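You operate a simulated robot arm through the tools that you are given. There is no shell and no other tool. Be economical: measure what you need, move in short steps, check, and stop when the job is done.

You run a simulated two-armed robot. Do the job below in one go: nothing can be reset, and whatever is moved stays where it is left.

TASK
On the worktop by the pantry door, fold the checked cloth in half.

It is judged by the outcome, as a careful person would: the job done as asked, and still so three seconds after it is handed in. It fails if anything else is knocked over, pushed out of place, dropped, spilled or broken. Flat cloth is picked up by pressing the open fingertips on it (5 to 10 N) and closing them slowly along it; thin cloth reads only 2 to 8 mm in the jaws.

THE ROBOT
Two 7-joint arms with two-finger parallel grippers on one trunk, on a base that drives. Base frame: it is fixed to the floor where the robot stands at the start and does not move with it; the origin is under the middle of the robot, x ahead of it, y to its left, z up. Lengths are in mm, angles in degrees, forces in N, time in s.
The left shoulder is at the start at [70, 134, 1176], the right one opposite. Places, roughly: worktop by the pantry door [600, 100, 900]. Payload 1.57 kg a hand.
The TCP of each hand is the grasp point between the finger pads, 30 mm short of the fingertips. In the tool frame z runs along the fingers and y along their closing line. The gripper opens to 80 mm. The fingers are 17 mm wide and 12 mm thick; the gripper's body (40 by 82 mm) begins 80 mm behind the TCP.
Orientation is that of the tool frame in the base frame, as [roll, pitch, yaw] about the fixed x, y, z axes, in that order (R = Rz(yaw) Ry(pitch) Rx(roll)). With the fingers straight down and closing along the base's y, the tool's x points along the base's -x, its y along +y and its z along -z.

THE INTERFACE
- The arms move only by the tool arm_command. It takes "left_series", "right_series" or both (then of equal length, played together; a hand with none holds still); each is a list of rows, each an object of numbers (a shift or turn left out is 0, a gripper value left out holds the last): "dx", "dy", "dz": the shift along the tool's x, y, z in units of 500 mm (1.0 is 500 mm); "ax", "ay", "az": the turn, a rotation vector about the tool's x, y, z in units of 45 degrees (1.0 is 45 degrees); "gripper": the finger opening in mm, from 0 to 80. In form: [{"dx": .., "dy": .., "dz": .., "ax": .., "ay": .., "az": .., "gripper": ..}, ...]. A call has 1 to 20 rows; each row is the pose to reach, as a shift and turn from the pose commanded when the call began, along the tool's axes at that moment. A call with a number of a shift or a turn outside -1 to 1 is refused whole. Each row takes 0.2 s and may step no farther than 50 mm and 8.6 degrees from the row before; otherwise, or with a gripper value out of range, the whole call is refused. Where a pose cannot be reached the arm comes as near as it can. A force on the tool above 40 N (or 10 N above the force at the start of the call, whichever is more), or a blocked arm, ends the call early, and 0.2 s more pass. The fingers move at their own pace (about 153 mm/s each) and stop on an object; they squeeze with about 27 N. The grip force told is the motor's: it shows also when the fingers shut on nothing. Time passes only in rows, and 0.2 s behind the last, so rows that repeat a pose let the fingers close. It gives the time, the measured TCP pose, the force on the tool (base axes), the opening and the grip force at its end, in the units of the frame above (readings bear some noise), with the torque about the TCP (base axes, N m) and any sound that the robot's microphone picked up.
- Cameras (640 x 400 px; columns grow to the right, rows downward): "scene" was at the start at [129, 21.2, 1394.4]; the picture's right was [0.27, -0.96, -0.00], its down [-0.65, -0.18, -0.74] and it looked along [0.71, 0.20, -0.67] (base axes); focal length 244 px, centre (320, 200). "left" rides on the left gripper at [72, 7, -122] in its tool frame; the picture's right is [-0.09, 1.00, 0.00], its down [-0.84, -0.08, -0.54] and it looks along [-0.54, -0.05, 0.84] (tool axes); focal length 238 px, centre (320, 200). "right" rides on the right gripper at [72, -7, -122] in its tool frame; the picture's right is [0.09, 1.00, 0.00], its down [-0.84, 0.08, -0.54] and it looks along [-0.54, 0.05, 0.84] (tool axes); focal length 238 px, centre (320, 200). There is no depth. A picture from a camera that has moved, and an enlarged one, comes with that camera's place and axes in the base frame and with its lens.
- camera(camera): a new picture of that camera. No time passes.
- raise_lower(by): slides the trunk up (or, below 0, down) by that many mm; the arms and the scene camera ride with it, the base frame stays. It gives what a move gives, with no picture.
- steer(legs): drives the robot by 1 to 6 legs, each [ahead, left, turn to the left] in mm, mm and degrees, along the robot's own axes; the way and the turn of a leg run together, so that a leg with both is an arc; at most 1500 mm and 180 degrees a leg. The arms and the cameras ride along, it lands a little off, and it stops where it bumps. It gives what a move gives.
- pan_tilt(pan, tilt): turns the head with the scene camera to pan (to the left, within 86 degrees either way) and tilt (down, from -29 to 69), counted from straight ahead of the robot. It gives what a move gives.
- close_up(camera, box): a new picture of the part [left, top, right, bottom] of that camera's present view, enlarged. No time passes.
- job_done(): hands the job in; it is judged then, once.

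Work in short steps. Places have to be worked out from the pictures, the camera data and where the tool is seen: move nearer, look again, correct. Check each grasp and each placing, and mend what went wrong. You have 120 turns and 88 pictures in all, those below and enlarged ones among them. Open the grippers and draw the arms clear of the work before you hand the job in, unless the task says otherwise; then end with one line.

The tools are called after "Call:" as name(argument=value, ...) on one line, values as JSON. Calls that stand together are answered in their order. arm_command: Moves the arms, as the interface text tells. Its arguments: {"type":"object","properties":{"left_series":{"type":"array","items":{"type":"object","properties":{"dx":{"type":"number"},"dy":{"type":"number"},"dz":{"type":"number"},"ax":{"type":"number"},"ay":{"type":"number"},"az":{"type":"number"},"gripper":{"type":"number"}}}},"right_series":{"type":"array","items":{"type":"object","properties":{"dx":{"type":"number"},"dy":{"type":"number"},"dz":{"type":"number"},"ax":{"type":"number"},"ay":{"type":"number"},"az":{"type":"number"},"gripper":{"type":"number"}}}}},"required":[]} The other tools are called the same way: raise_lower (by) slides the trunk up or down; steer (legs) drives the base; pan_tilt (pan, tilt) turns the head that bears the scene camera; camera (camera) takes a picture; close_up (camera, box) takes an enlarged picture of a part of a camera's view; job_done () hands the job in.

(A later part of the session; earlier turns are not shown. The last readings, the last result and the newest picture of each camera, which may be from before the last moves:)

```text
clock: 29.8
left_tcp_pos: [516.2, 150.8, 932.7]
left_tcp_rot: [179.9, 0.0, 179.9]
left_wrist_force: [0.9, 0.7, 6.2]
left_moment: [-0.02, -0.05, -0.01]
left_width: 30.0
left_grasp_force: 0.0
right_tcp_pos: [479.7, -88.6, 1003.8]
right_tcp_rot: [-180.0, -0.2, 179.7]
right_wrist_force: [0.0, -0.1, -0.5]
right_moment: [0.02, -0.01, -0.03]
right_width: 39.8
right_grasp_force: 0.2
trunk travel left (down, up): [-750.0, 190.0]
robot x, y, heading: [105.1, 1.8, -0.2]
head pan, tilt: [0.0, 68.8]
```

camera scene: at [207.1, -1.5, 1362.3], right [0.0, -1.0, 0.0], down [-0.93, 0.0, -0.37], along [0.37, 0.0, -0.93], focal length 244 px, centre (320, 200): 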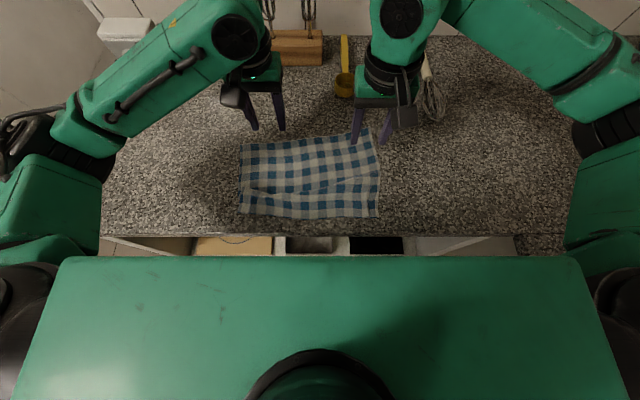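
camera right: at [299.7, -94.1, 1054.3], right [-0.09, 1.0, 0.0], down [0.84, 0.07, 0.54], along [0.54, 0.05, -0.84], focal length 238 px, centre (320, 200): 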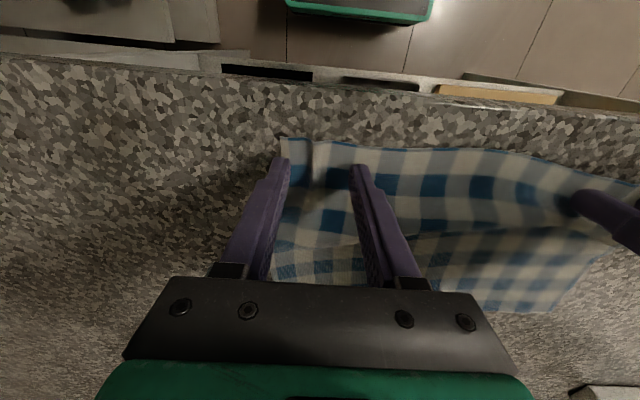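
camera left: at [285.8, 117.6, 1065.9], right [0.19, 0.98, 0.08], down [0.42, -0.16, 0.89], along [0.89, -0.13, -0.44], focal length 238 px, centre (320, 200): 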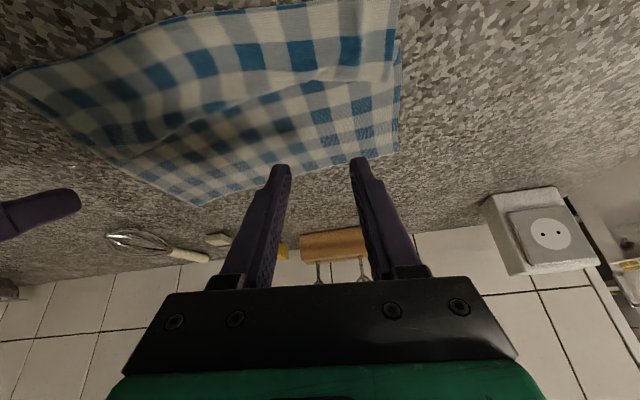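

Contact is 6 N; I close slowly with a touch more press.

Call:
arm_command(left_series=[{"dx": 0.006, "dz": 0.001, "gripper": 27}, {"dx": 0.006, "dz": 0.003, "gripper": 24}, {"dx": 0.006, "dz": 0.003, "gripper": 21}, {"dx": 0.006, "dz": 0.003, "gripper": 18}, {"dx": 0.006, "dz": 0.003, "gripper": 15}, {"dx": 0.006, "dz": 0.003, "gripper": 12}, {"dx": 0.006, "dz": 0.003, "gripper": 9}, {"dx": 0.006, "dz": 0.003, "gripper": 6}, {"dx": 0.006, "dz": 0.003, "gripper": 3}, {"dx": 0.006, "dz": 0.003, "gripper": 0}, {"dx": 0.006, "dz": 0.003}, {"dx": 0.006, "dz": 0.003}])

```text
clock: 32.4
left_tcp_pos: [510.9, 150.0, 932.2]
left_tcp_rot: [179.9, 0.2, 179.9]
left_wrist_force: [2.1, -0.4, 31.4]
left_moment: [0.0, -0.11, -0.03]
left_width: 2.5
left_grasp_force: 23.6
right_tcp_pos: [477.3, -89.6, 1004.8]
right_tcp_rot: [180.0, 0.0, 179.7]
right_wrist_force: [0.2, -1.0, -1.2]
right_moment: [-0.03, -0.01, -0.01]
right_width: 40.0
right_grasp_force: 0.1
trunk travel left (down, up): [-750.0, 190.0]
robot x, y, heading: [107.5, 0.6, 0.0]
head pan, tilt: [0.0, 68.8]
```

Gripped (2.5 mm). I lift 20 mm, pull forward 68 mm, and look.

Call:
arm_command(left_series=[{"dz": -0.02}, {"dz": -0.04, "dx": -0.03}, {"dz": -0.045, "dx": -0.07}, {"dz": -0.045, "dx": -0.11}, {"dz": -0.03, "dx": -0.136}, {"dz": -0.03, "dx": -0.136}])

Call:
close_up(camera="scene", box=[220, 110, 400, 232])

```text
clock: 33.8
left_tcp_pos: [581.6, 149.6, 944.0]
left_tcp_rot: [179.8, -0.1, 179.9]
left_wrist_force: [-1.0, 0.4, 0.6]
left_moment: [0.03, 0.02, 0.05]
left_width: 2.2
left_grasp_force: 23.3
right_tcp_pos: [479.5, -89.4, 1003.0]
right_tcp_rot: [-179.9, -0.1, 179.6]
right_wrist_force: [-0.3, -0.2, 0.4]
right_moment: [0.04, -0.01, -0.03]
right_width: 39.7
right_grasp_force: 0.1
trunk travel left (down, up): [-750.0, 190.0]
robot x, y, heading: [106.4, 1.6, -0.3]
head pan, tilt: [0.0, 68.8]
```

```text
3.28 times, centred on (310, 171) of scene
camera zoom: at [212.0, -1.4, 1361.8], right [0.0, -1.0, 0.0], down [-0.93, 0.0, -0.36], along [0.36, 0.0, -0.93], focal length 800 px, centre (353, 295)
```

zoom: 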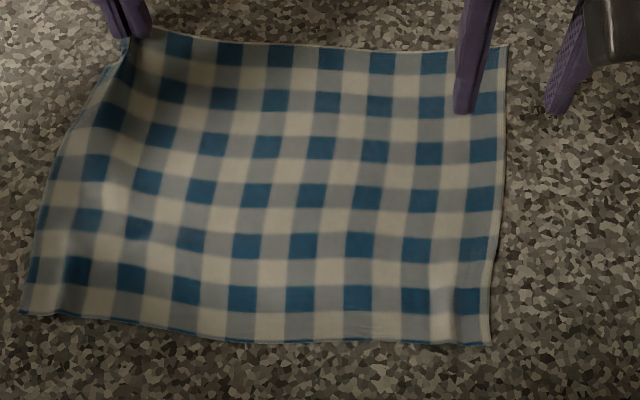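

Almost flat now. I shift the corner 25 mm left to square it up, lower it and release with a spreading opening.

Call:
arm_command(left_series=[{"dy": 0.03}, {"dy": 0.05, "dz": 0.01}, {"dy": 0.05, "dz": 0.021}, {"dy": 0.05, "dz": 0.021}, {"dy": 0.053, "dz": 0.021, "gripper": 10}, {"dy": 0.058, "dz": 0.021, "gripper": 20}, {"dy": 0.063, "dz": 0.021, "gripper": 30}, {"dy": 0.063, "dz": 0.021, "gripper": 36}, {"dy": 0.063, "dz": 0.0}, {"dy": 0.063, "dz": -0.06}, {"dy": 0.063, "dz": -0.12}])

Call:
close_up(camera="scene", box=[210, 110, 400, 232])

```text
clock: 36.2
left_tcp_pos: [580.4, 182.3, 1004.0]
left_tcp_rot: [180.0, -0.2, 179.9]
left_wrist_force: [-0.6, -1.0, -0.1]
left_moment: [0.0, 0.04, 0.01]
left_width: 35.9
left_grasp_force: 0.1
right_tcp_pos: [479.4, -89.3, 1002.6]
right_tcp_rot: [-179.9, -0.1, 179.7]
right_wrist_force: [0.0, 0.8, -0.2]
right_moment: [0.02, 0.0, 0.0]
right_width: 40.4
right_grasp_force: 0.1
trunk travel left (down, up): [-750.0, 190.0]
robot x, y, heading: [105.6, 1.9, -0.3]
head pan, tilt: [0.0, 68.8]
```

```text
3.28 times, centred on (305, 171) of scene
camera zoom: at [211.6, -1.7, 1361.8], right [0.0, -1.0, 0.0], down [-0.93, 0.0, -0.36], along [0.36, 0.0, -0.93], focal length 800 px, centre (369, 295)
```

zoom: 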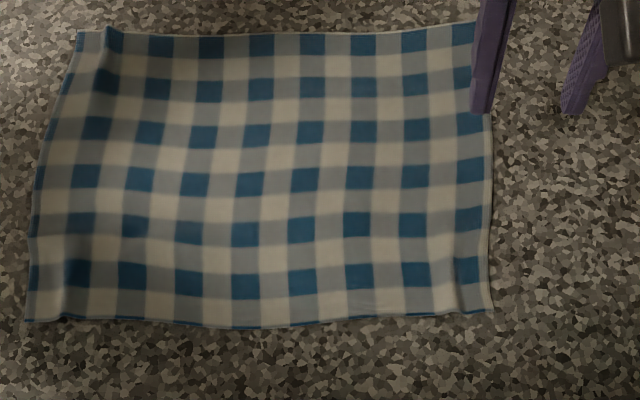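

The cloth is flat and rectangular: near edge at x≈375, far edge ≈594, y −78 to 207. I drive 40 mm ahead and 55 mm left to centre on it and gain tilt room.

Call:
steer(legs=[[40, 55, 0]])

Call:
camera(camera="scene")

```text
clock: 37.2
left_tcp_pos: [620.2, 234.3, 1006.3]
left_tcp_rot: [179.8, -0.1, 180.0]
left_wrist_force: [-0.2, -0.2, 0.1]
left_moment: [0.01, 0.0, -0.02]
left_width: 35.8
left_grasp_force: 0.1
right_tcp_pos: [518.6, -35.1, 1004.0]
right_tcp_rot: [180.0, -0.1, 179.7]
right_wrist_force: [1.1, -0.4, -0.4]
right_moment: [-0.03, -0.03, 0.01]
right_width: 40.2
right_grasp_force: 0.1
trunk travel left (down, up): [-750.0, 190.0]
robot x, y, heading: [147.1, 57.4, 0.0]
head pan, tilt: [0.0, 68.8]
```

```text
53 pictures are left
camera scene: at [250.2, 51.1, 1362.0], right [0.0, -1.0, 0.0], down [-0.93, 0.0, -0.36], along [0.36, 0.0, -0.93], focal length 244 px, centre (320, 200)
```

scene: 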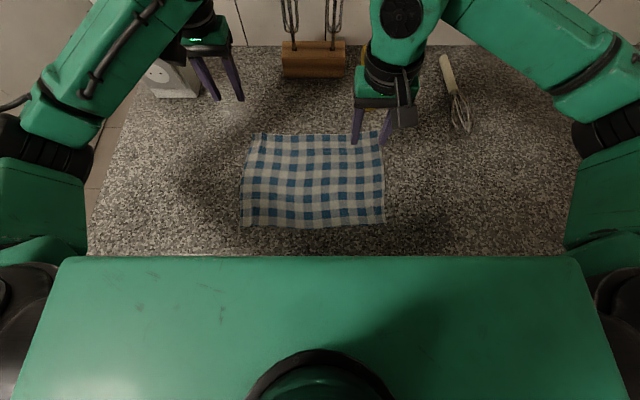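

Both hands move to just above the near edge: left over [386, 176], right over [390, −46].

Call:
arm_command(left_series=[{"dx": 0.078, "dy": -0.02, "dz": 0.01, "gripper": 30}, {"dx": 0.156, "dy": -0.04, "dz": 0.02}, {"dx": 0.234, "dy": -0.06, "dz": 0.03}, {"dx": 0.312, "dy": -0.08, "dz": 0.05}, {"dx": 0.39, "dy": -0.1, "dz": 0.07}, {"dx": 0.468, "dy": -0.116, "dz": 0.092}, {"dx": 0.468, "dy": -0.116, "dz": 0.092}], right_series=[{"dx": 0.043, "dy": -0.004, "dz": 0.01, "gripper": 30}, {"dx": 0.086, "dy": -0.008, "dz": 0.02}, {"dx": 0.129, "dy": -0.012, "dz": 0.03}, {"dx": 0.172, "dy": -0.016, "dz": 0.05}, {"dx": 0.215, "dy": -0.02, "dz": 0.07}, {"dx": 0.258, "dy": -0.022, "dz": 0.088}, {"dx": 0.258, "dy": -0.022, "dz": 0.088}])

Call:
camera(camera="left")

Call:
camera(camera="right")

```text
clock: 38.8
left_tcp_pos: [483.1, 192.7, 972.5]
left_tcp_rot: [179.9, -0.1, 180.0]
left_wrist_force: [-0.9, 0.2, -0.7]
left_moment: [-0.01, -0.03, -0.03]
left_width: 30.0
left_grasp_force: 0.1
left hand out of reach, approached as far as the arm can: row 4, 5, 6, 7
right_tcp_pos: [389.1, -44.5, 959.4]
right_tcp_rot: [-179.9, -0.1, 179.7]
right_wrist_force: [-0.4, 0.1, 0.4]
right_moment: [0.02, 0.03, 0.0]
right_width: 30.0
right_grasp_force: 0.1
trunk travel left (down, up): [-750.0, 190.0]
robot x, y, heading: [148.4, 53.7, -0.2]
head pan, tilt: [0.0, 68.8]
```

```text
52 pictures are left
camera left: at [412.4, 200.2, 1095.1], right [0.09, 1.0, 0.0], down [0.84, -0.08, 0.54], along [0.54, -0.05, -0.84], focal length 238 px, centre (320, 200)
```

left: 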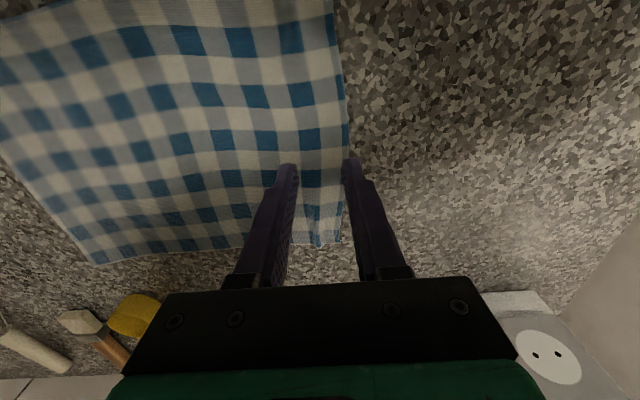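

```text
51 pictures are left
camera right: at [318.3, -50.0, 1081.1], right [-0.09, 1.0, 0.0], down [0.84, 0.07, 0.54], along [0.54, 0.05, -0.84], focal length 238 px, centre (320, 200)
```

right: 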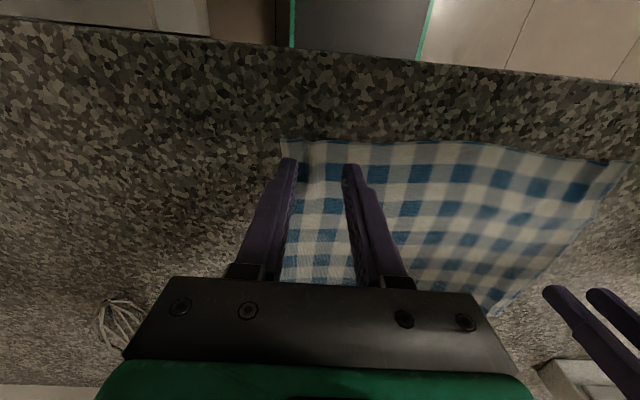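

The left arm stalled at x 483, perhaps at a joint-limit posture. I try taking it higher first, then back.

Call:
arm_command(left_series=[{"dz": -0.08}, {"dz": -0.16}, {"dz": -0.16, "dx": 0.06}, {"dz": -0.16, "dx": 0.12}, {"dz": -0.16, "dx": 0.18}, {"dz": -0.16, "dx": 0.18}])

Call:
camera(camera="scene")

```text
clock: 40.2
left_tcp_pos: [472.5, 192.7, 1053.8]
left_tcp_rot: [179.9, -0.1, 179.9]
left_wrist_force: [1.0, -0.7, -0.4]
left_moment: [-0.01, -0.02, -0.02]
left_width: 30.0
left_grasp_force: 0.0
left hand out of reach, approached as far as the arm can: row 3, 4, 5, 6
right_tcp_pos: [389.7, -44.7, 960.0]
right_tcp_rot: [-179.9, -0.1, 179.8]
right_wrist_force: [-0.4, 0.9, -0.8]
right_moment: [-0.02, 0.03, 0.03]
right_width: 30.1
right_grasp_force: 0.0
trunk travel left (down, up): [-750.0, 190.0]
robot x, y, heading: [146.4, 53.2, -0.0]
head pan, tilt: [0.0, 68.8]
```

```text
50 pictures are left
camera scene: at [251.9, 53.5, 1361.8], right [0.0, -1.0, 0.0], down [-0.93, 0.0, -0.36], along [0.36, 0.0, -0.93], focal length 244 px, centre (320, 200)
```

scene: 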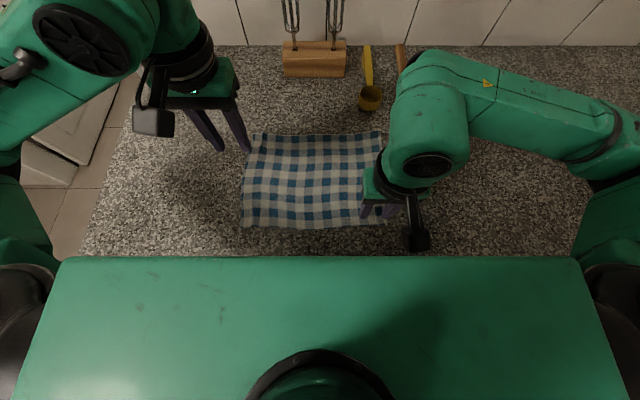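

I try a different route: swing the left hand inward first, then back.

Call:
arm_command(left_series=[{"dy": -0.08}, {"dy": -0.16}, {"dy": -0.16, "dx": 0.06}, {"dy": -0.16, "dx": 0.12}, {"dy": -0.16, "dx": 0.18}, {"dy": -0.16, "dx": 0.18}])

```text
clock: 41.6
left_tcp_pos: [432.1, 111.5, 1053.5]
left_tcp_rot: [179.9, 0.0, 179.9]
left_wrist_force: [-0.3, -0.7, -0.5]
left_moment: [0.0, -0.01, -0.02]
left_width: 30.0
left_grasp_force: 0.0
left hand out of reach, approached as far as the arm can: row 4, 5, 6
right_tcp_pos: [388.8, -44.7, 960.7]
right_tcp_rot: [-179.9, -0.1, 179.7]
right_wrist_force: [-0.9, -0.7, -1.1]
right_moment: [0.0, -0.02, -0.01]
right_width: 29.9
right_grasp_force: 0.0
trunk travel left (down, up): [-750.0, 190.0]
robot x, y, heading: [148.5, 55.9, 0.1]
head pan, tilt: [0.0, 68.8]
```

The left arm's posture limits how near it can work, but it reached this spot with the robot at its start distance. So I drive back 145 mm, grasp there, and later drive forward while carrying the edge.

Call:
arm_command(right_series=[{"dz": -0.06}, {"dz": -0.1}])

Call:
steer(legs=[[-145, 0, 0]])

```text
clock: 42.2
left_tcp_pos: [432.1, 111.2, 1052.9]
left_tcp_rot: [180.0, -0.1, 179.9]
left_wrist_force: [-1.0, 0.4, 0.8]
left_moment: [0.01, -0.05, -0.02]
left_width: 30.0
left_grasp_force: 0.0
right_tcp_pos: [391.7, -44.1, 1008.3]
right_tcp_rot: [-179.9, -0.3, 179.7]
right_wrist_force: [0.3, -0.4, 0.4]
right_moment: [-0.04, 0.02, 0.0]
right_width: 29.6
right_grasp_force: 0.0
trunk travel left (down, up): [-750.0, 190.0]
robot x, y, heading: [146.0, 57.3, -0.2]
head pan, tilt: [0.0, 68.8]
```

```text
clock: 43.5
left_tcp_pos: [292.0, 110.9, 1052.7]
left_tcp_rot: [179.9, -0.2, -180.0]
left_wrist_force: [-0.1, 0.6, -0.1]
left_moment: [-0.01, 0.02, -0.05]
left_width: 30.0
left_grasp_force: 0.1
right_tcp_pos: [251.6, -45.0, 1008.9]
right_tcp_rot: [-179.8, -0.2, 179.7]
right_wrist_force: [0.4, 0.7, 0.6]
right_moment: [0.05, 0.0, -0.03]
right_width: 30.0
right_grasp_force: 0.1
trunk travel left (down, up): [-750.0, 190.0]
robot x, y, heading: [5.8, 52.9, 0.1]
head pan, tilt: [0.0, 68.8]
```

Now both hands go over the near-edge grasp points again.

Call:
arm_command(left_series=[{"dx": -0.06, "dy": 0.04, "dz": 0.03}, {"dx": -0.11, "dy": 0.08, "dz": 0.07}, {"dx": -0.15, "dy": 0.11, "dz": 0.12}, {"dx": -0.188, "dy": 0.13, "dz": 0.186}, {"dx": -0.188, "dy": 0.13, "dz": 0.186}], right_series=[{"dx": -0.07, "dy": 0, "dz": 0.02}, {"dx": -0.14, "dy": 0, "dz": 0.04}, {"dx": -0.21, "dy": 0, "dz": 0.07}, {"dx": -0.277, "dy": -0.002, "dz": 0.098}, {"dx": -0.277, "dy": -0.002, "dz": 0.098}])

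Call:
camera(camera="left")

Call:
camera(camera="right")

```text
clock: 44.8
left_tcp_pos: [385.2, 176.3, 958.4]
left_tcp_rot: [180.0, -0.1, 179.9]
left_wrist_force: [-0.2, -0.1, 0.2]
left_moment: [0.02, 0.03, 0.01]
left_width: 29.9
left_grasp_force: 0.1
right_tcp_pos: [388.9, -46.2, 961.3]
right_tcp_rot: [-179.9, 0.0, 179.8]
right_wrist_force: [-0.4, -0.4, 0.9]
right_moment: [-0.02, -0.03, -0.03]
right_width: 30.1
right_grasp_force: 0.0
trunk travel left (down, up): [-750.0, 190.0]
robot x, y, heading: [6.7, 52.8, -0.1]
head pan, tilt: [0.0, 68.8]
```

```text
49 pictures are left
camera left: at [313.1, 183.6, 1081.1], right [0.09, 1.0, 0.0], down [0.84, -0.08, 0.54], along [0.54, -0.05, -0.84], focal length 238 px, centre (320, 200)
```

left: 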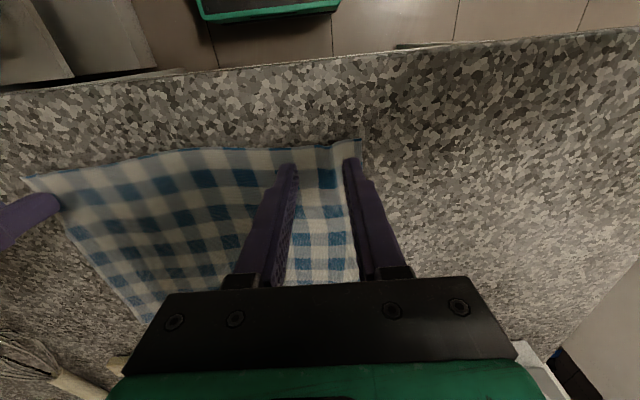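

```text
48 pictures are left
camera right: at [317.2, -51.7, 1082.2], right [-0.09, 1.0, 0.0], down [0.84, 0.07, 0.54], along [0.54, 0.05, -0.84], focal length 238 px, centre (320, 200)
```

right: 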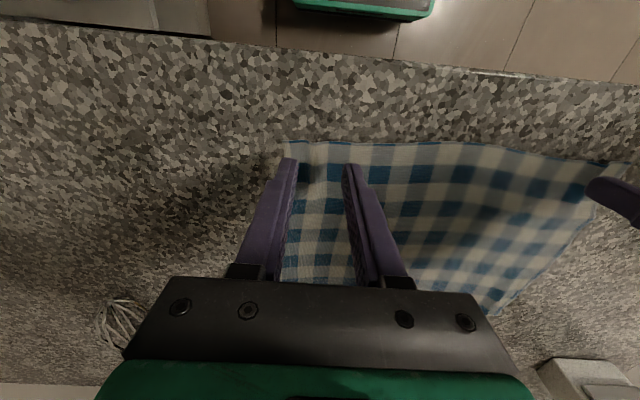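

Corners are at [377, 209] and [382, −73], and the fingers sit right on the hem. I narrow the opening to 24 mm, shift the right hand 4 mm inward and descend to near contact.

Call:
arm_command(left_series=[{"dz": 0.02, "gripper": 24}, {"dz": 0.04}, {"dz": 0.048}, {"dz": 0.051}, {"dz": 0.051}], right_series=[{"dz": 0.02, "dy": 0.008, "gripper": 24}, {"dz": 0.04, "dy": 0.008}, {"dz": 0.052, "dy": 0.008}, {"dz": 0.058, "dy": 0.008}, {"dz": 0.058, "dy": 0.008}])

```text
clock: 46.0
left_tcp_pos: [385.0, 177.4, 934.0]
left_tcp_rot: [179.8, -0.1, 180.0]
left_wrist_force: [-0.2, 0.0, -0.5]
left_moment: [0.05, 0.0, 0.03]
left_width: 24.0
left_grasp_force: 0.1
right_tcp_pos: [388.3, -42.1, 931.2]
right_tcp_rot: [-180.0, -0.2, 179.7]
right_wrist_force: [0.2, 1.0, 1.8]
right_moment: [0.0, 0.03, 0.02]
right_width: 24.0
right_grasp_force: 0.2
trunk travel left (down, up): [-750.0, 190.0]
robot x, y, heading: [3.5, 54.5, 0.5]
head pan, tilt: [0.0, 68.8]
```

Right just touches; I press the left 3 mm and the right 1.5 mm more.

Call:
arm_command(left_series=[{"dz": 0.004}, {"dz": 0.007}, {"dz": 0.007}], right_series=[{"dz": 0.002}, {"dz": 0.003}, {"dz": 0.003}])

```text
clock: 46.8
left_tcp_pos: [383.1, 176.4, 931.1]
left_tcp_rot: [179.9, 0.0, 179.9]
left_wrist_force: [0.1, 0.3, 0.9]
left_moment: [-0.03, -0.02, -0.03]
left_width: 23.8
left_grasp_force: 0.2
right_tcp_pos: [388.3, -42.0, 931.5]
right_tcp_rot: [179.9, 0.1, 179.7]
right_wrist_force: [3.4, -2.6, 19.4]
right_moment: [-0.14, -0.05, -0.01]
right_width: 24.1
right_grasp_force: 0.0
trunk travel left (down, up): [-750.0, 190.0]
robot x, y, heading: [4.5, 52.8, 0.2]
head pan, tilt: [0.0, 68.8]
```

Left needs about 1 mm more; right is a bit strong at 19 N, so I ease it 0.6 mm.

Call:
arm_command(left_series=[{"dz": 0.001}, {"dz": 0.002}, {"dz": 0.002}], right_series=[{"dz": -0.0006}, {"dz": -0.0012}, {"dz": -0.0012}])

```text
clock: 47.5
left_tcp_pos: [382.5, 176.0, 932.4]
left_tcp_rot: [-179.9, 0.1, 179.9]
left_wrist_force: [1.0, -0.7, 7.9]
left_moment: [-0.03, 0.01, 0.0]
left_width: 23.9
left_grasp_force: 0.0
right_tcp_pos: [388.2, -42.3, 931.0]
right_tcp_rot: [-179.9, 0.0, 179.7]
right_wrist_force: [4.8, -1.3, 24.1]
right_moment: [-0.12, -0.08, 0.0]
right_width: 24.1
right_grasp_force: 0.3
trunk travel left (down, up): [-750.0, 190.0]
robot x, y, heading: [8.2, 55.3, -0.0]
head pan, tilt: [0.0, 68.8]
```

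Left is at 8 N. Right still reads 24 N, so I ease it 1.2 mm, then close both slowly.

Call:
arm_command(left_series=[{"dz": 0}, {"dz": 0, "gripper": 22}, {"dz": 0.001, "gripper": 20}, {"dz": 0.001, "gripper": 18}, {"dz": 0.001, "gripper": 16}, {"dz": 0.001, "gripper": 14}, {"dz": 0.001, "gripper": 12}, {"dz": 0.001, "gripper": 10}, {"dz": 0.001, "gripper": 8}, {"dz": 0.001, "gripper": 6}, {"dz": 0.001, "gripper": 4}, {"dz": 0.001, "gripper": 2}, {"dz": 0.001, "gripper": 0}, {"dz": 0.001}, {"dz": 0.001}], right_series=[{"dz": -0.0024}, {"dz": -0.0024, "gripper": 22}, {"dz": -0.0024, "gripper": 20}, {"dz": -0.0024, "gripper": 18}, {"dz": -0.0024, "gripper": 16}, {"dz": -0.0024, "gripper": 14}, {"dz": -0.0024, "gripper": 12}, {"dz": -0.0024, "gripper": 10}, {"dz": -0.0024, "gripper": 8}, {"dz": -0.0024, "gripper": 6}, {"dz": -0.0024, "gripper": 4}, {"dz": -0.0024, "gripper": 2}, {"dz": -0.0024, "gripper": 0}, {"dz": -0.0024}, {"dz": -0.0024}])

```text
clock: 50.8
left_tcp_pos: [381.6, 175.4, 931.0]
left_tcp_rot: [179.9, 0.1, 180.0]
left_wrist_force: [1.1, -3.1, 28.6]
left_moment: [-0.14, 0.02, 0.01]
left_width: 2.4
left_grasp_force: 23.9
right_tcp_pos: [385.6, -42.5, 932.2]
right_tcp_rot: [-180.0, 0.1, 179.8]
right_wrist_force: [-0.3, 0.5, 0.0]
right_moment: [-0.02, -0.02, 0.02]
right_width: 0.0
right_grasp_force: 20.8
trunk travel left (down, up): [-750.0, 190.0]
robot x, y, heading: [8.0, 53.8, 0.3]
head pan, tilt: [0.0, 68.8]
```

Left gripped (2.4 mm), right missed as it lost pressure. I ease the left, raise and reopen the right, and look.

Call:
arm_command(left_series=[{"dz": -0.003}, {"dz": -0.005}, {"dz": -0.005}, {"dz": -0.005}], right_series=[{"dz": -0.01}, {"dz": -0.024}, {"dz": -0.024, "gripper": 26}, {"dz": -0.024}])

Call:
camera(camera="right")

```text
clock: 51.8
left_tcp_pos: [383.1, 177.5, 932.9]
left_tcp_rot: [179.8, -0.2, 179.9]
left_wrist_force: [-0.7, 0.5, 0.6]
left_moment: [-0.02, 0.02, -0.02]
left_width: 2.0
left_grasp_force: 23.4
right_tcp_pos: [388.2, -40.3, 942.2]
right_tcp_rot: [-179.9, -0.1, 179.8]
right_wrist_force: [-0.3, -0.1, -0.1]
right_moment: [-0.04, 0.02, 0.02]
right_width: 26.0
right_grasp_force: 0.0
trunk travel left (down, up): [-750.0, 190.0]
robot x, y, heading: [5.0, 57.1, -0.1]
head pan, tilt: [0.0, 68.8]
```

```text
47 pictures are left
camera right: at [316.4, -46.0, 1063.8], right [-0.09, 1.0, 0.0], down [0.84, 0.07, 0.54], along [0.54, 0.05, -0.84], focal length 238 px, centre (320, 200)
```

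right: 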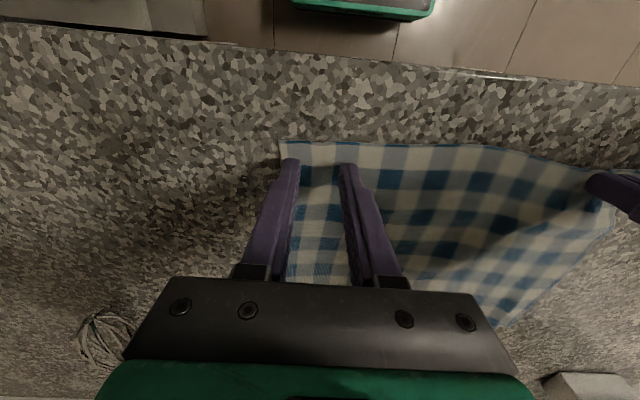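

The corner is at about [375, −67] and the fingers still sit inside it. I lower the right 11 mm to press again.

Call:
arm_command(right_series=[{"dz": 0.012, "dx": 0.006}, {"dz": 0.018, "dx": 0.006}, {"dz": 0.021, "dx": 0.006}, {"dz": 0.021, "dx": 0.006}])

```text
clock: 52.8
left_tcp_pos: [384.5, 178.1, 932.9]
left_tcp_rot: [179.9, -0.1, 180.0]
left_wrist_force: [-0.7, -0.1, 0.4]
left_moment: [0.06, 0.04, 0.01]
left_width: 2.1
left_grasp_force: 23.2
right_tcp_pos: [385.1, -41.7, 932.2]
right_tcp_rot: [-179.9, -0.3, 179.7]
right_wrist_force: [-0.8, -0.9, -0.1]
right_moment: [-0.02, 0.05, 0.04]
right_width: 25.9
right_grasp_force: 0.0
trunk travel left (down, up): [-750.0, 190.0]
robot x, y, heading: [5.4, 53.2, -0.0]
head pan, tilt: [0.0, 68.8]
```

Call:
arm_command(right_series=[{"dz": 0.002}, {"dz": 0.003}, {"dz": 0.003}])

```text
clock: 53.5
left_tcp_pos: [384.8, 176.6, 933.3]
left_tcp_rot: [179.9, -0.1, 180.0]
left_wrist_force: [0.1, 0.2, 0.7]
left_moment: [0.01, 0.01, -0.02]
left_width: 2.2
left_grasp_force: 24.4
right_tcp_pos: [384.8, -40.5, 931.7]
right_tcp_rot: [180.0, -0.1, 179.7]
right_wrist_force: [0.8, 1.2, 6.4]
right_moment: [-0.02, -0.03, -0.01]
right_width: 26.2
right_grasp_force: 0.0
trunk travel left (down, up): [-750.0, 190.0]
robot x, y, heading: [1.7, 54.6, 0.1]
head pan, tilt: [0.0, 68.8]
```

Right presses with 6 N; I close slowly while adding 1 mm of press.

Call:
arm_command(right_series=[{"dz": 0.001, "gripper": 23}, {"dz": 0.002, "gripper": 20}, {"dz": 0.002, "gripper": 18}, {"dz": 0.002, "gripper": 16}, {"dz": 0.002, "gripper": 14}, {"dz": 0.002, "gripper": 12}, {"dz": 0.002, "gripper": 10}, {"dz": 0.002, "gripper": 8}, {"dz": 0.002, "gripper": 6}, {"dz": 0.002, "gripper": 4}, {"dz": 0.002, "gripper": 2}, {"dz": 0.002, "gripper": 0}, {"dz": 0.002}, {"dz": 0.002}])

```text
clock: 56.5
left_tcp_pos: [381.9, 177.5, 933.0]
left_tcp_rot: [-180.0, 0.1, 179.9]
left_wrist_force: [-0.3, -6.8, -0.7]
left_moment: [-0.2, 0.02, -0.01]
left_width: 2.0
left_grasp_force: 23.9
right_tcp_pos: [383.9, -40.6, 932.4]
right_tcp_rot: [-179.9, -0.1, 179.7]
right_wrist_force: [1.3, 6.3, 26.8]
right_moment: [0.16, 0.08, 0.01]
right_width: 2.1
right_grasp_force: 23.7
trunk travel left (down, up): [-750.0, 190.0]
robot x, y, heading: [4.9, 53.1, 0.1]
head pan, tilt: [0.0, 68.8]
```

Both hands hold the hem. I lift to about 85 mm with a forward arc, easing the sideways tension.

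Call:
arm_command(left_series=[{"dz": -0.04, "dy": -0.003}, {"dz": -0.09, "dx": -0.015, "dy": -0.006}, {"dz": -0.13, "dx": -0.04, "dy": -0.008}, {"dz": -0.17, "dx": -0.076, "dy": -0.008}, {"dz": -0.17, "dx": -0.076, "dy": -0.008}], right_series=[{"dz": -0.04, "dy": 0.003}, {"dz": -0.09, "dx": -0.015, "dy": 0.006}, {"dz": -0.13, "dx": -0.04, "dy": 0.008}, {"dz": -0.17, "dx": -0.076, "dy": 0.008}, {"dz": -0.17, "dx": -0.076, "dy": 0.008}])

Call:
steer(legs=[[70, 0, 0]])

Call:
camera(camera="scene")

```text
clock: 57.8
left_tcp_pos: [421.9, 171.2, 1017.4]
left_tcp_rot: [179.9, -0.2, 180.0]
left_wrist_force: [-0.4, 0.4, -0.4]
left_moment: [0.02, -0.03, 0.03]
left_width: 2.1
left_grasp_force: 24.3
right_tcp_pos: [422.4, -38.5, 1013.6]
right_tcp_rot: [-179.9, -0.1, 179.7]
right_wrist_force: [-0.6, 1.1, -0.5]
right_moment: [0.0, 0.0, 0.0]
right_width: 2.2
right_grasp_force: 23.7
trunk travel left (down, up): [-750.0, 190.0]
robot x, y, heading: [5.7, 54.8, 0.1]
head pan, tilt: [0.0, 68.8]
```

```text
clock: 58.8
left_tcp_pos: [487.9, 171.2, 1017.9]
left_tcp_rot: [179.9, 0.1, 179.9]
left_wrist_force: [-0.6, 0.7, -0.7]
left_moment: [0.01, -0.01, 0.01]
left_width: 2.0
left_grasp_force: 23.3
right_tcp_pos: [488.1, -36.6, 1014.2]
right_tcp_rot: [-179.9, 0.1, 179.8]
right_wrist_force: [0.4, 0.2, 0.2]
right_moment: [0.0, -0.03, 0.01]
right_width: 2.2
right_grasp_force: 23.3
trunk travel left (down, up): [-750.0, 190.0]
robot x, y, heading: [74.5, 58.4, 0.4]
head pan, tilt: [0.0, 68.8]
```

```text
46 pictures are left
camera scene: at [175.3, 53.6, 1362.1], right [0.0, -1.0, 0.0], down [-0.93, 0.0, -0.36], along [0.36, 0.0, -0.93], focal length 244 px, centre (320, 200)
```

scene: 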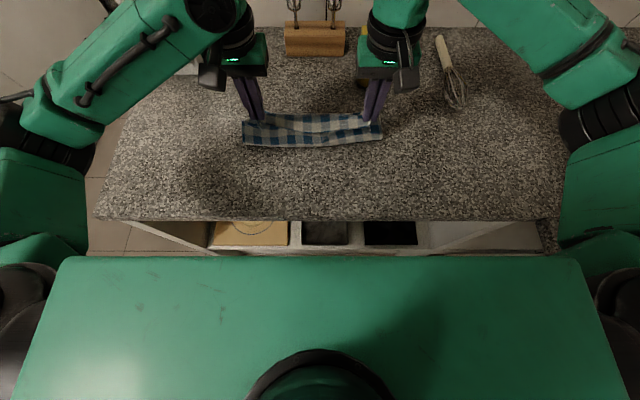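

Carried to x≈488 at 85 mm height, cloth still held. Now I tilt both hands 40° so the cloth exits downward, then look closely.

Call:
arm_command(left_series=[{"ay": 0.18, "dz": -0.01}, {"ay": 0.36, "dz": -0.02}, {"ay": 0.54, "dz": -0.02}, {"ay": 0.72, "dz": -0.02}, {"ay": 0.9, "dz": -0.02}, {"ay": 0.9, "dz": -0.02}], right_series=[{"ay": 0.18, "dz": -0.01}, {"ay": 0.36, "dz": -0.02}, {"ay": 0.54, "dz": -0.02}, {"ay": 0.72, "dz": -0.02}, {"ay": 0.9, "dz": -0.02}, {"ay": 0.9, "dz": -0.02}])

Call:
close_up(camera="scene", box=[220, 70, 410, 180])

```text
clock: 60.2
left_tcp_pos: [489.8, 171.1, 1028.3]
left_tcp_rot: [179.9, -40.6, -179.9]
left_wrist_force: [0.3, -1.0, 1.1]
left_moment: [0.07, -0.03, -0.01]
left_width: 2.1
left_grasp_force: 23.2
right_tcp_pos: [491.1, -39.1, 1022.5]
right_tcp_rot: [-180.0, -40.6, 179.7]
right_wrist_force: [-0.3, 0.6, -0.7]
right_moment: [0.02, -0.04, -0.01]
right_width: 2.2
right_grasp_force: 23.4
trunk travel left (down, up): [-750.0, 190.0]
robot x, y, heading: [73.5, 54.2, 0.0]
head pan, tilt: [0.0, 68.8]
```

```text
3.37 times, centred on (315, 125) of scene
camera zoom: at [177.9, 53.6, 1361.9], right [0.0, -1.0, 0.0], down [-0.93, 0.0, -0.36], along [0.36, 0.0, -0.93], focal length 822 px, centre (337, 453)
```

zoom: 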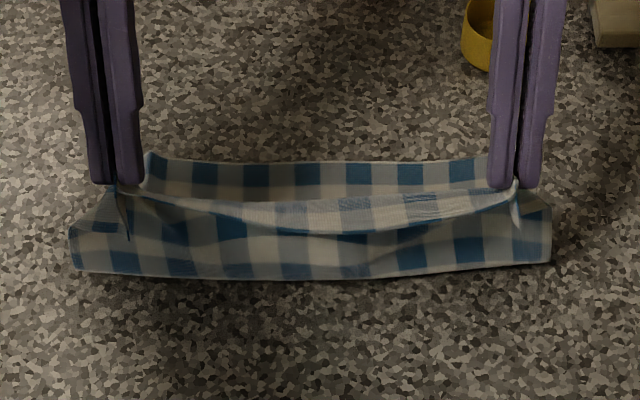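

Both tilted 40°, and the hem now stands nearly upright. I lower 10 mm and drive 75 mm further to carry the edge over.

Call:
arm_command(left_series=[{"dx": -0.013, "dz": 0.015}, {"dx": -0.013, "dz": 0.015}], right_series=[{"dx": -0.013, "dz": 0.015}, {"dx": -0.013, "dz": 0.015}])

Call:
steer(legs=[[75, 0, 0]])

Call:
camera(camera="scene")

Call:
close_up(camera="scene", box=[220, 90, 410, 200])

```text
clock: 60.8
left_tcp_pos: [490.1, 171.2, 1018.9]
left_tcp_rot: [179.9, -40.6, -180.0]
left_wrist_force: [-0.5, -0.1, 0.2]
left_moment: [-0.02, -0.02, 0.0]
left_width: 1.9
left_grasp_force: 24.1
right_tcp_pos: [491.4, -38.7, 1013.7]
right_tcp_rot: [-179.8, -40.6, 179.5]
right_wrist_force: [-0.6, -0.2, -0.1]
right_moment: [-0.01, 0.02, -0.01]
right_width: 2.2
right_grasp_force: 23.8
trunk travel left (down, up): [-750.0, 190.0]
robot x, y, heading: [74.8, 58.4, -0.1]
head pan, tilt: [0.0, 68.8]
```

```text
clock: 61.8
left_tcp_pos: [564.6, 171.0, 1018.6]
left_tcp_rot: [179.8, -40.4, -179.9]
left_wrist_force: [-0.8, 0.5, -0.4]
left_moment: [0.04, 0.03, -0.01]
left_width: 2.2
left_grasp_force: 24.1
right_tcp_pos: [565.2, -37.8, 1013.6]
right_tcp_rot: [-179.9, -40.6, 179.8]
right_wrist_force: [-0.3, 0.7, 0.1]
right_moment: [0.01, -0.04, 0.01]
right_width: 2.5
right_grasp_force: 23.6
trunk travel left (down, up): [-750.0, 190.0]
robot x, y, heading: [150.9, 57.6, 0.0]
head pan, tilt: [0.0, 68.8]
```

```text
44 pictures are left
camera scene: at [251.0, 53.8, 1362.1], right [0.0, -1.0, 0.0], down [-0.93, 0.0, -0.36], along [0.36, 0.0, -0.93], focal length 244 px, centre (320, 200)
```

scene: 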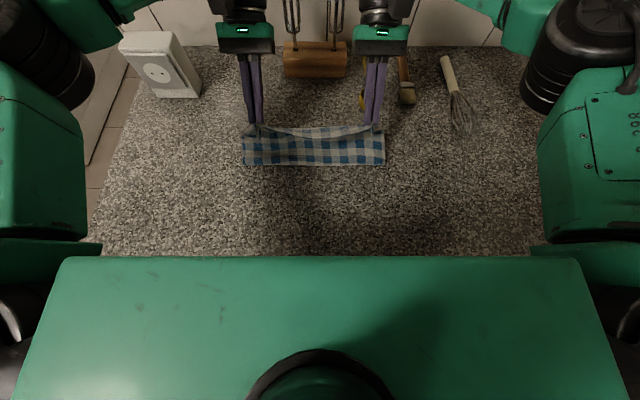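

```text
3.37 times, centred on (315, 145) of scene
camera zoom: at [251.0, 53.8, 1362.1], right [0.0, -1.0, 0.0], down [-0.93, 0.0, -0.36], along [0.36, 0.0, -0.93], focal length 822 px, centre (337, 385)
```

zoom: 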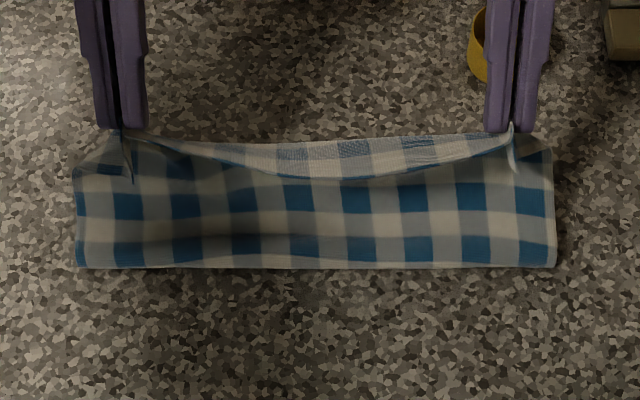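

The flap now follows well and only a small hem strip flops back; the fold line is straight at x≈510. I continue forward and down on a taut path to about 18 mm height.

Call:
arm_command(left_series=[{"dx": -0.036, "dz": -0.004}, {"dx": -0.072, "dz": -0.009}, {"dx": -0.1, "dz": 0.004}, {"dx": -0.133, "dz": 0.017}, {"dx": -0.152, "dz": 0.038}, {"dx": -0.171, "dz": 0.059}, {"dx": -0.171, "dz": 0.059}], right_series=[{"dx": -0.036, "dz": -0.004}, {"dx": -0.072, "dz": -0.009}, {"dx": -0.1, "dz": 0.004}, {"dx": -0.133, "dz": 0.017}, {"dx": -0.149, "dz": 0.034}, {"dx": -0.165, "dz": 0.051}, {"dx": -0.165, "dz": 0.051}])

Call:
close_up(camera="scene", box=[220, 90, 410, 200])

Call:
camera(camera="right")

```text
clock: 63.4
left_tcp_pos: [611.9, 170.9, 940.0]
left_tcp_rot: [179.9, -40.6, -180.0]
left_wrist_force: [-0.2, 0.2, -0.2]
left_moment: [0.02, 0.0, -0.02]
left_width: 2.0
left_grasp_force: 23.7
right_tcp_pos: [604.2, -38.8, 941.6]
right_tcp_rot: [-179.9, -40.4, 179.8]
right_wrist_force: [-0.7, 0.7, -0.1]
right_moment: [0.03, -0.01, -0.01]
right_width: 2.1
right_grasp_force: 23.5
right hand out of reach, approached as far as the arm can: row 4, 5, 6, 7
trunk travel left (down, up): [-750.0, 190.0]
robot x, y, heading: [149.9, 58.5, 0.4]
head pan, tilt: [0.0, 68.8]
```

```text
3.37 times, centred on (315, 145) of scene
camera zoom: at [253.7, 53.6, 1361.8], right [0.0, -1.0, 0.0], down [-0.93, 0.0, -0.36], along [0.36, 0.0, -0.93], focal length 822 px, centre (337, 385)
```

zoom: 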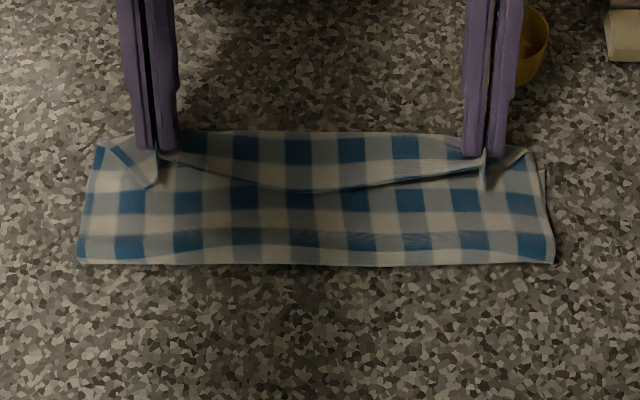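

```text
41 pictures are left
camera right: at [629.3, -44.0, 1080.7], right [-0.07, 1.0, 0.06], down [0.99, 0.07, -0.13], along [-0.13, 0.05, -0.99], focal length 238 px, centre (320, 200)
```

right: 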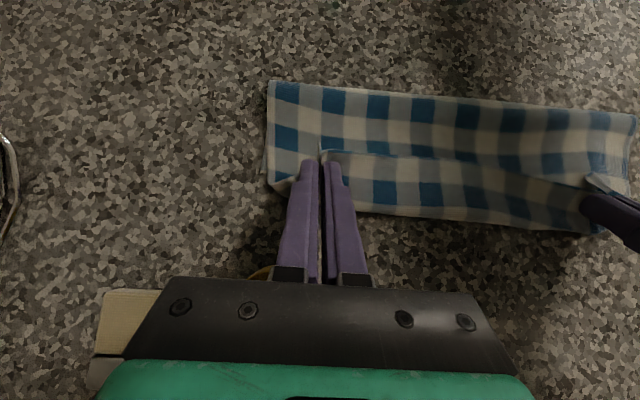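

The hem strip still lies folded back because of how the pinch is oriented. I'll pull the hem forward to about x 632 until the flap is taut, lay it flat and release. Regrasping it then gives the right orientation to reposition the flap onto the far edge.

Call:
arm_command(left_series=[{"dx": 0.005, "dz": -0.03, "ay": -0.1}, {"dx": -0.01, "dz": -0.045, "ay": -0.2}, {"dx": -0.025, "dz": -0.055, "ay": -0.3}, {"dx": -0.036, "dz": -0.055, "ay": -0.43}, {"dx": -0.041, "dz": -0.045, "ay": -0.567}, {"dx": -0.047, "dz": -0.032, "ay": -0.567}, {"dx": -0.047, "dz": -0.032, "ay": -0.567}], right_series=[{"dx": 0.005, "dz": -0.03, "ay": -0.1}, {"dx": -0.015, "dz": -0.05, "ay": -0.2}, {"dx": -0.035, "dz": -0.06, "ay": -0.3}, {"dx": -0.048, "dz": -0.061, "ay": -0.43}, {"dx": -0.054, "dz": -0.051, "ay": -0.567}, {"dx": -0.061, "dz": -0.039, "ay": -0.567}, {"dx": -0.061, "dz": -0.039, "ay": -0.567}])

Call:
camera(camera="right")

Call:
close_up(camera="scene", box=[220, 90, 410, 200])

```text
clock: 65.0
left_tcp_pos: [640.8, 170.8, 937.2]
left_tcp_rot: [179.9, -15.0, -180.0]
left_wrist_force: [0.3, 0.0, 1.2]
left_moment: [0.04, 0.04, 0.01]
left_width: 2.1
left_grasp_force: 24.1
right_tcp_pos: [640.7, -37.1, 935.3]
right_tcp_rot: [-179.9, -15.0, 179.8]
right_wrist_force: [0.4, -0.1, 1.0]
right_moment: [0.04, 0.0, 0.01]
right_width: 2.2
right_grasp_force: 23.7
trunk travel left (down, up): [-750.0, 190.0]
robot x, y, heading: [148.4, 52.0, 0.0]
head pan, tilt: [0.0, 68.8]
```

```text
40 pictures are left
camera right: at [602.3, -43.1, 1071.8], right [-0.08, 1.0, 0.02], down [0.95, 0.07, 0.31], along [0.3, 0.05, -0.95], focal length 238 px, centre (320, 200)
```

right: 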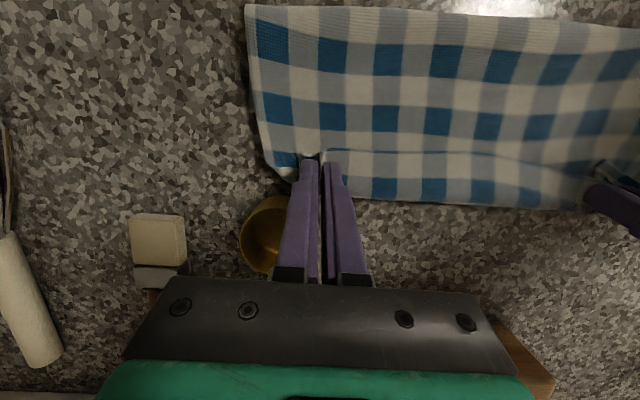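

```text
3.37 times, centred on (315, 145) of scene
camera zoom: at [253.7, 53.9, 1361.8], right [0.0, -1.0, 0.0], down [-0.93, 0.0, -0.36], along [0.36, 0.0, -0.93], focal length 822 px, centre (337, 385)
```

zoom: 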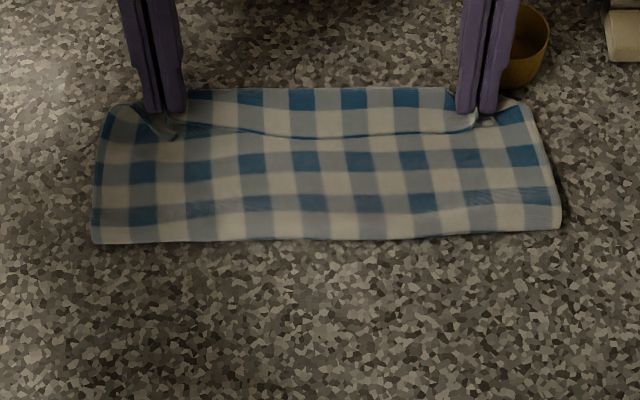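

The whole cloth slid a little and the strip ahead of the fingers is still looped. I release here, opening with the tips low, back off upward, and see whether the hem springs open.

Call:
arm_command(left_series=[{"gripper": 10}, {"gripper": 20}, {"gripper": 26}, {"gripper": 26}, {"dz": -0.04}, {"dz": -0.1}, {"dz": -0.16}, {"dz": -0.16}], right_series=[{"gripper": 10}, {"gripper": 20}, {"gripper": 26}, {"gripper": 26}, {"dz": -0.04}, {"dz": -0.1}, {"dz": -0.16}, {"dz": -0.16}])

Call:
camera(camera="right")

Call:
camera(camera="left")

Call:
close_up(camera="scene", box=[220, 80, 410, 190])

```text
clock: 66.8
left_tcp_pos: [659.6, 170.9, 1013.0]
left_tcp_rot: [179.8, -15.1, -180.0]
left_wrist_force: [0.1, 0.3, -0.3]
left_moment: [0.03, 0.01, 0.0]
left_width: 26.0
left_grasp_force: 0.0
right_tcp_pos: [662.4, -39.2, 1013.2]
right_tcp_rot: [-179.9, -15.0, 179.8]
right_wrist_force: [0.1, 0.0, -0.5]
right_moment: [-0.04, 0.01, -0.03]
right_width: 26.1
right_grasp_force: 0.0
trunk travel left (down, up): [-750.0, 190.0]
robot x, y, heading: [150.0, 53.6, 0.0]
head pan, tilt: [0.0, 68.8]
```

```text
38 pictures are left
camera right: at [623.8, -44.6, 1148.9], right [-0.09, 1.0, 0.02], down [0.95, 0.07, 0.3], along [0.3, 0.05, -0.95], focal length 238 px, centre (320, 200)
```

right: 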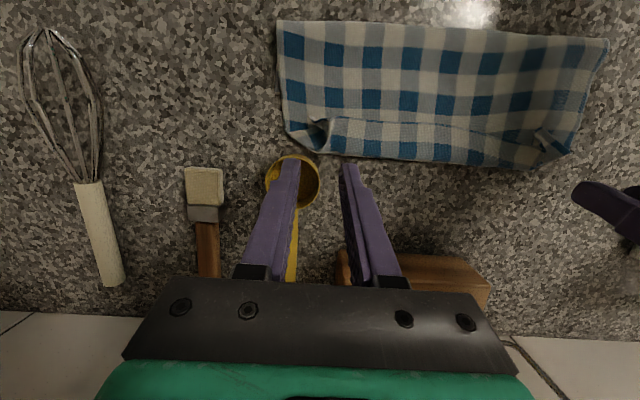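

```text
37 pictures are left
camera left: at [623.2, 178.2, 1150.7], right [0.09, 1.0, -0.02], down [0.95, -0.08, 0.31], along [0.3, -0.05, -0.95], focal length 238 px, centre (320, 200)
```

left: 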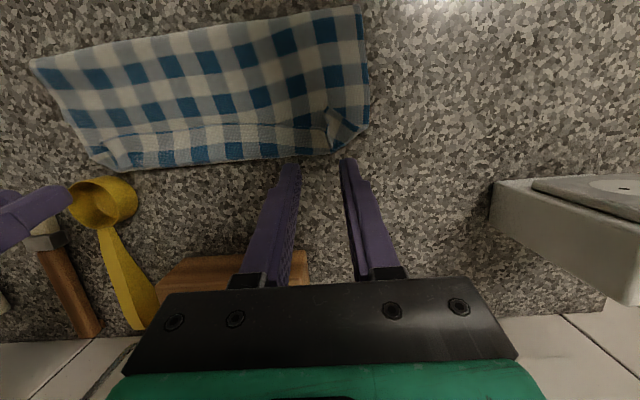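

```text
3.37 times, centred on (315, 135) of scene
camera zoom: at [254.2, 53.8, 1361.8], right [0.0, -1.0, 0.0], down [-0.93, 0.0, -0.36], along [0.36, 0.0, -0.93], focal length 822 px, centre (337, 419)
```

zoom: 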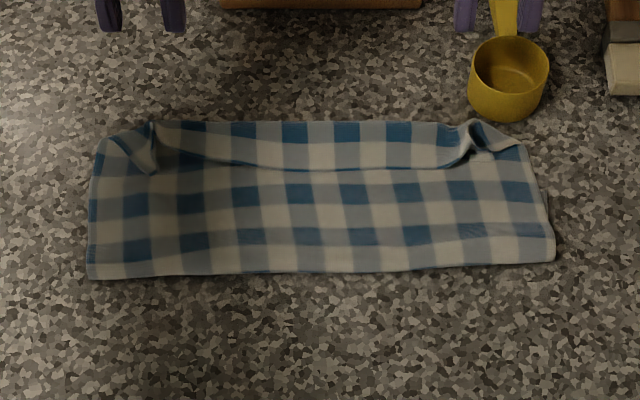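

The strip (about 28 mm) stays folded back, so I'll unfold and redo it with more total wrist rotation (grasp tilted one way, place tilted the other). First I go back down onto the same pinch ridges and close.

Call:
arm_command(left_series=[{"dz": 0.06}, {"dz": 0.12}, {"dz": 0.16}, {"dz": 0.168}, {"dz": 0.168, "gripper": 20}, {"dz": 0.168, "gripper": 15}, {"dz": 0.168, "gripper": 10}, {"dz": 0.168, "gripper": 5}, {"dz": 0.168, "gripper": 0}, {"dz": 0.168}, {"dz": 0.168}], right_series=[{"dz": 0.06}, {"dz": 0.12}, {"dz": 0.16}, {"dz": 0.168}, {"dz": 0.168, "gripper": 20}, {"dz": 0.168, "gripper": 15}, {"dz": 0.168, "gripper": 10}, {"dz": 0.168, "gripper": 5}, {"dz": 0.168, "gripper": 0}, {"dz": 0.168}, {"dz": 0.168}])

```text
clock: 69.2
left_tcp_pos: [637.8, 170.8, 934.1]
left_tcp_rot: [179.9, -14.9, -180.0]
left_wrist_force: [-0.1, -7.3, 2.1]
left_moment: [-0.25, 0.01, 0.04]
left_width: 2.7
left_grasp_force: 23.8
right_tcp_pos: [639.4, -38.2, 931.5]
right_tcp_rot: [180.0, -15.1, 179.8]
right_wrist_force: [-0.1, 7.8, 6.9]
right_moment: [0.22, 0.0, -0.06]
right_width: 2.8
right_grasp_force: 23.6
trunk travel left (down, up): [-750.0, 190.0]
robot x, y, heading: [147.8, 52.4, -0.1]
head pan, tilt: [0.0, 68.8]
```

Both regripped. I lift 90 mm and move back 60 mm, straightening the hands upright, and check.

Call:
arm_command(left_series=[{"dx": 0.013, "dz": -0.05, "dy": -0.004}, {"dx": 0.026, "dz": -0.097, "dy": -0.007, "ay": -0.1}, {"dx": 0.09, "dz": -0.12, "dy": -0.007, "ay": -0.2}, {"dx": 0.163, "dz": -0.143, "dy": -0.007, "ay": -0.333}, {"dx": 0.163, "dz": -0.143, "dy": -0.007, "ay": -0.333}], right_series=[{"dx": 0.013, "dz": -0.05, "dy": 0.004}, {"dx": 0.026, "dz": -0.097, "dy": 0.007, "ay": -0.1}, {"dx": 0.09, "dz": -0.12, "dy": 0.007, "ay": -0.2}, {"dx": 0.163, "dz": -0.143, "dy": 0.007, "ay": -0.333}, {"dx": 0.163, "dz": -0.143, "dy": 0.007, "ay": -0.333}])

Call:
close_up(camera="scene", box=[220, 80, 410, 190])

```text
clock: 70.4
left_tcp_pos: [580.8, 168.9, 1021.5]
left_tcp_rot: [180.0, -0.2, -180.0]
left_wrist_force: [0.5, -0.3, -0.8]
left_moment: [0.01, 0.03, -0.01]
left_width: 2.4
left_grasp_force: 23.9
right_tcp_pos: [582.3, -34.1, 1022.3]
right_tcp_rot: [-180.0, -0.2, 179.8]
right_wrist_force: [-0.1, 1.2, 0.2]
right_moment: [-0.01, 0.01, 0.0]
right_width: 2.5
right_grasp_force: 23.8
trunk travel left (down, up): [-750.0, 190.0]
robot x, y, heading: [150.4, 53.2, 0.1]
head pan, tilt: [0.0, 68.8]
```

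```text
3.37 times, centred on (315, 135) of scene
camera zoom: at [256.2, 53.8, 1361.6], right [0.0, -1.0, 0.0], down [-0.93, 0.0, -0.36], along [0.36, 0.0, -0.93], focal length 822 px, centre (337, 419)
```

zoom: 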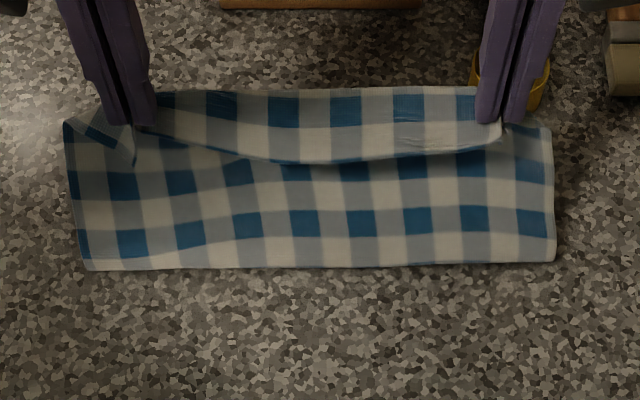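

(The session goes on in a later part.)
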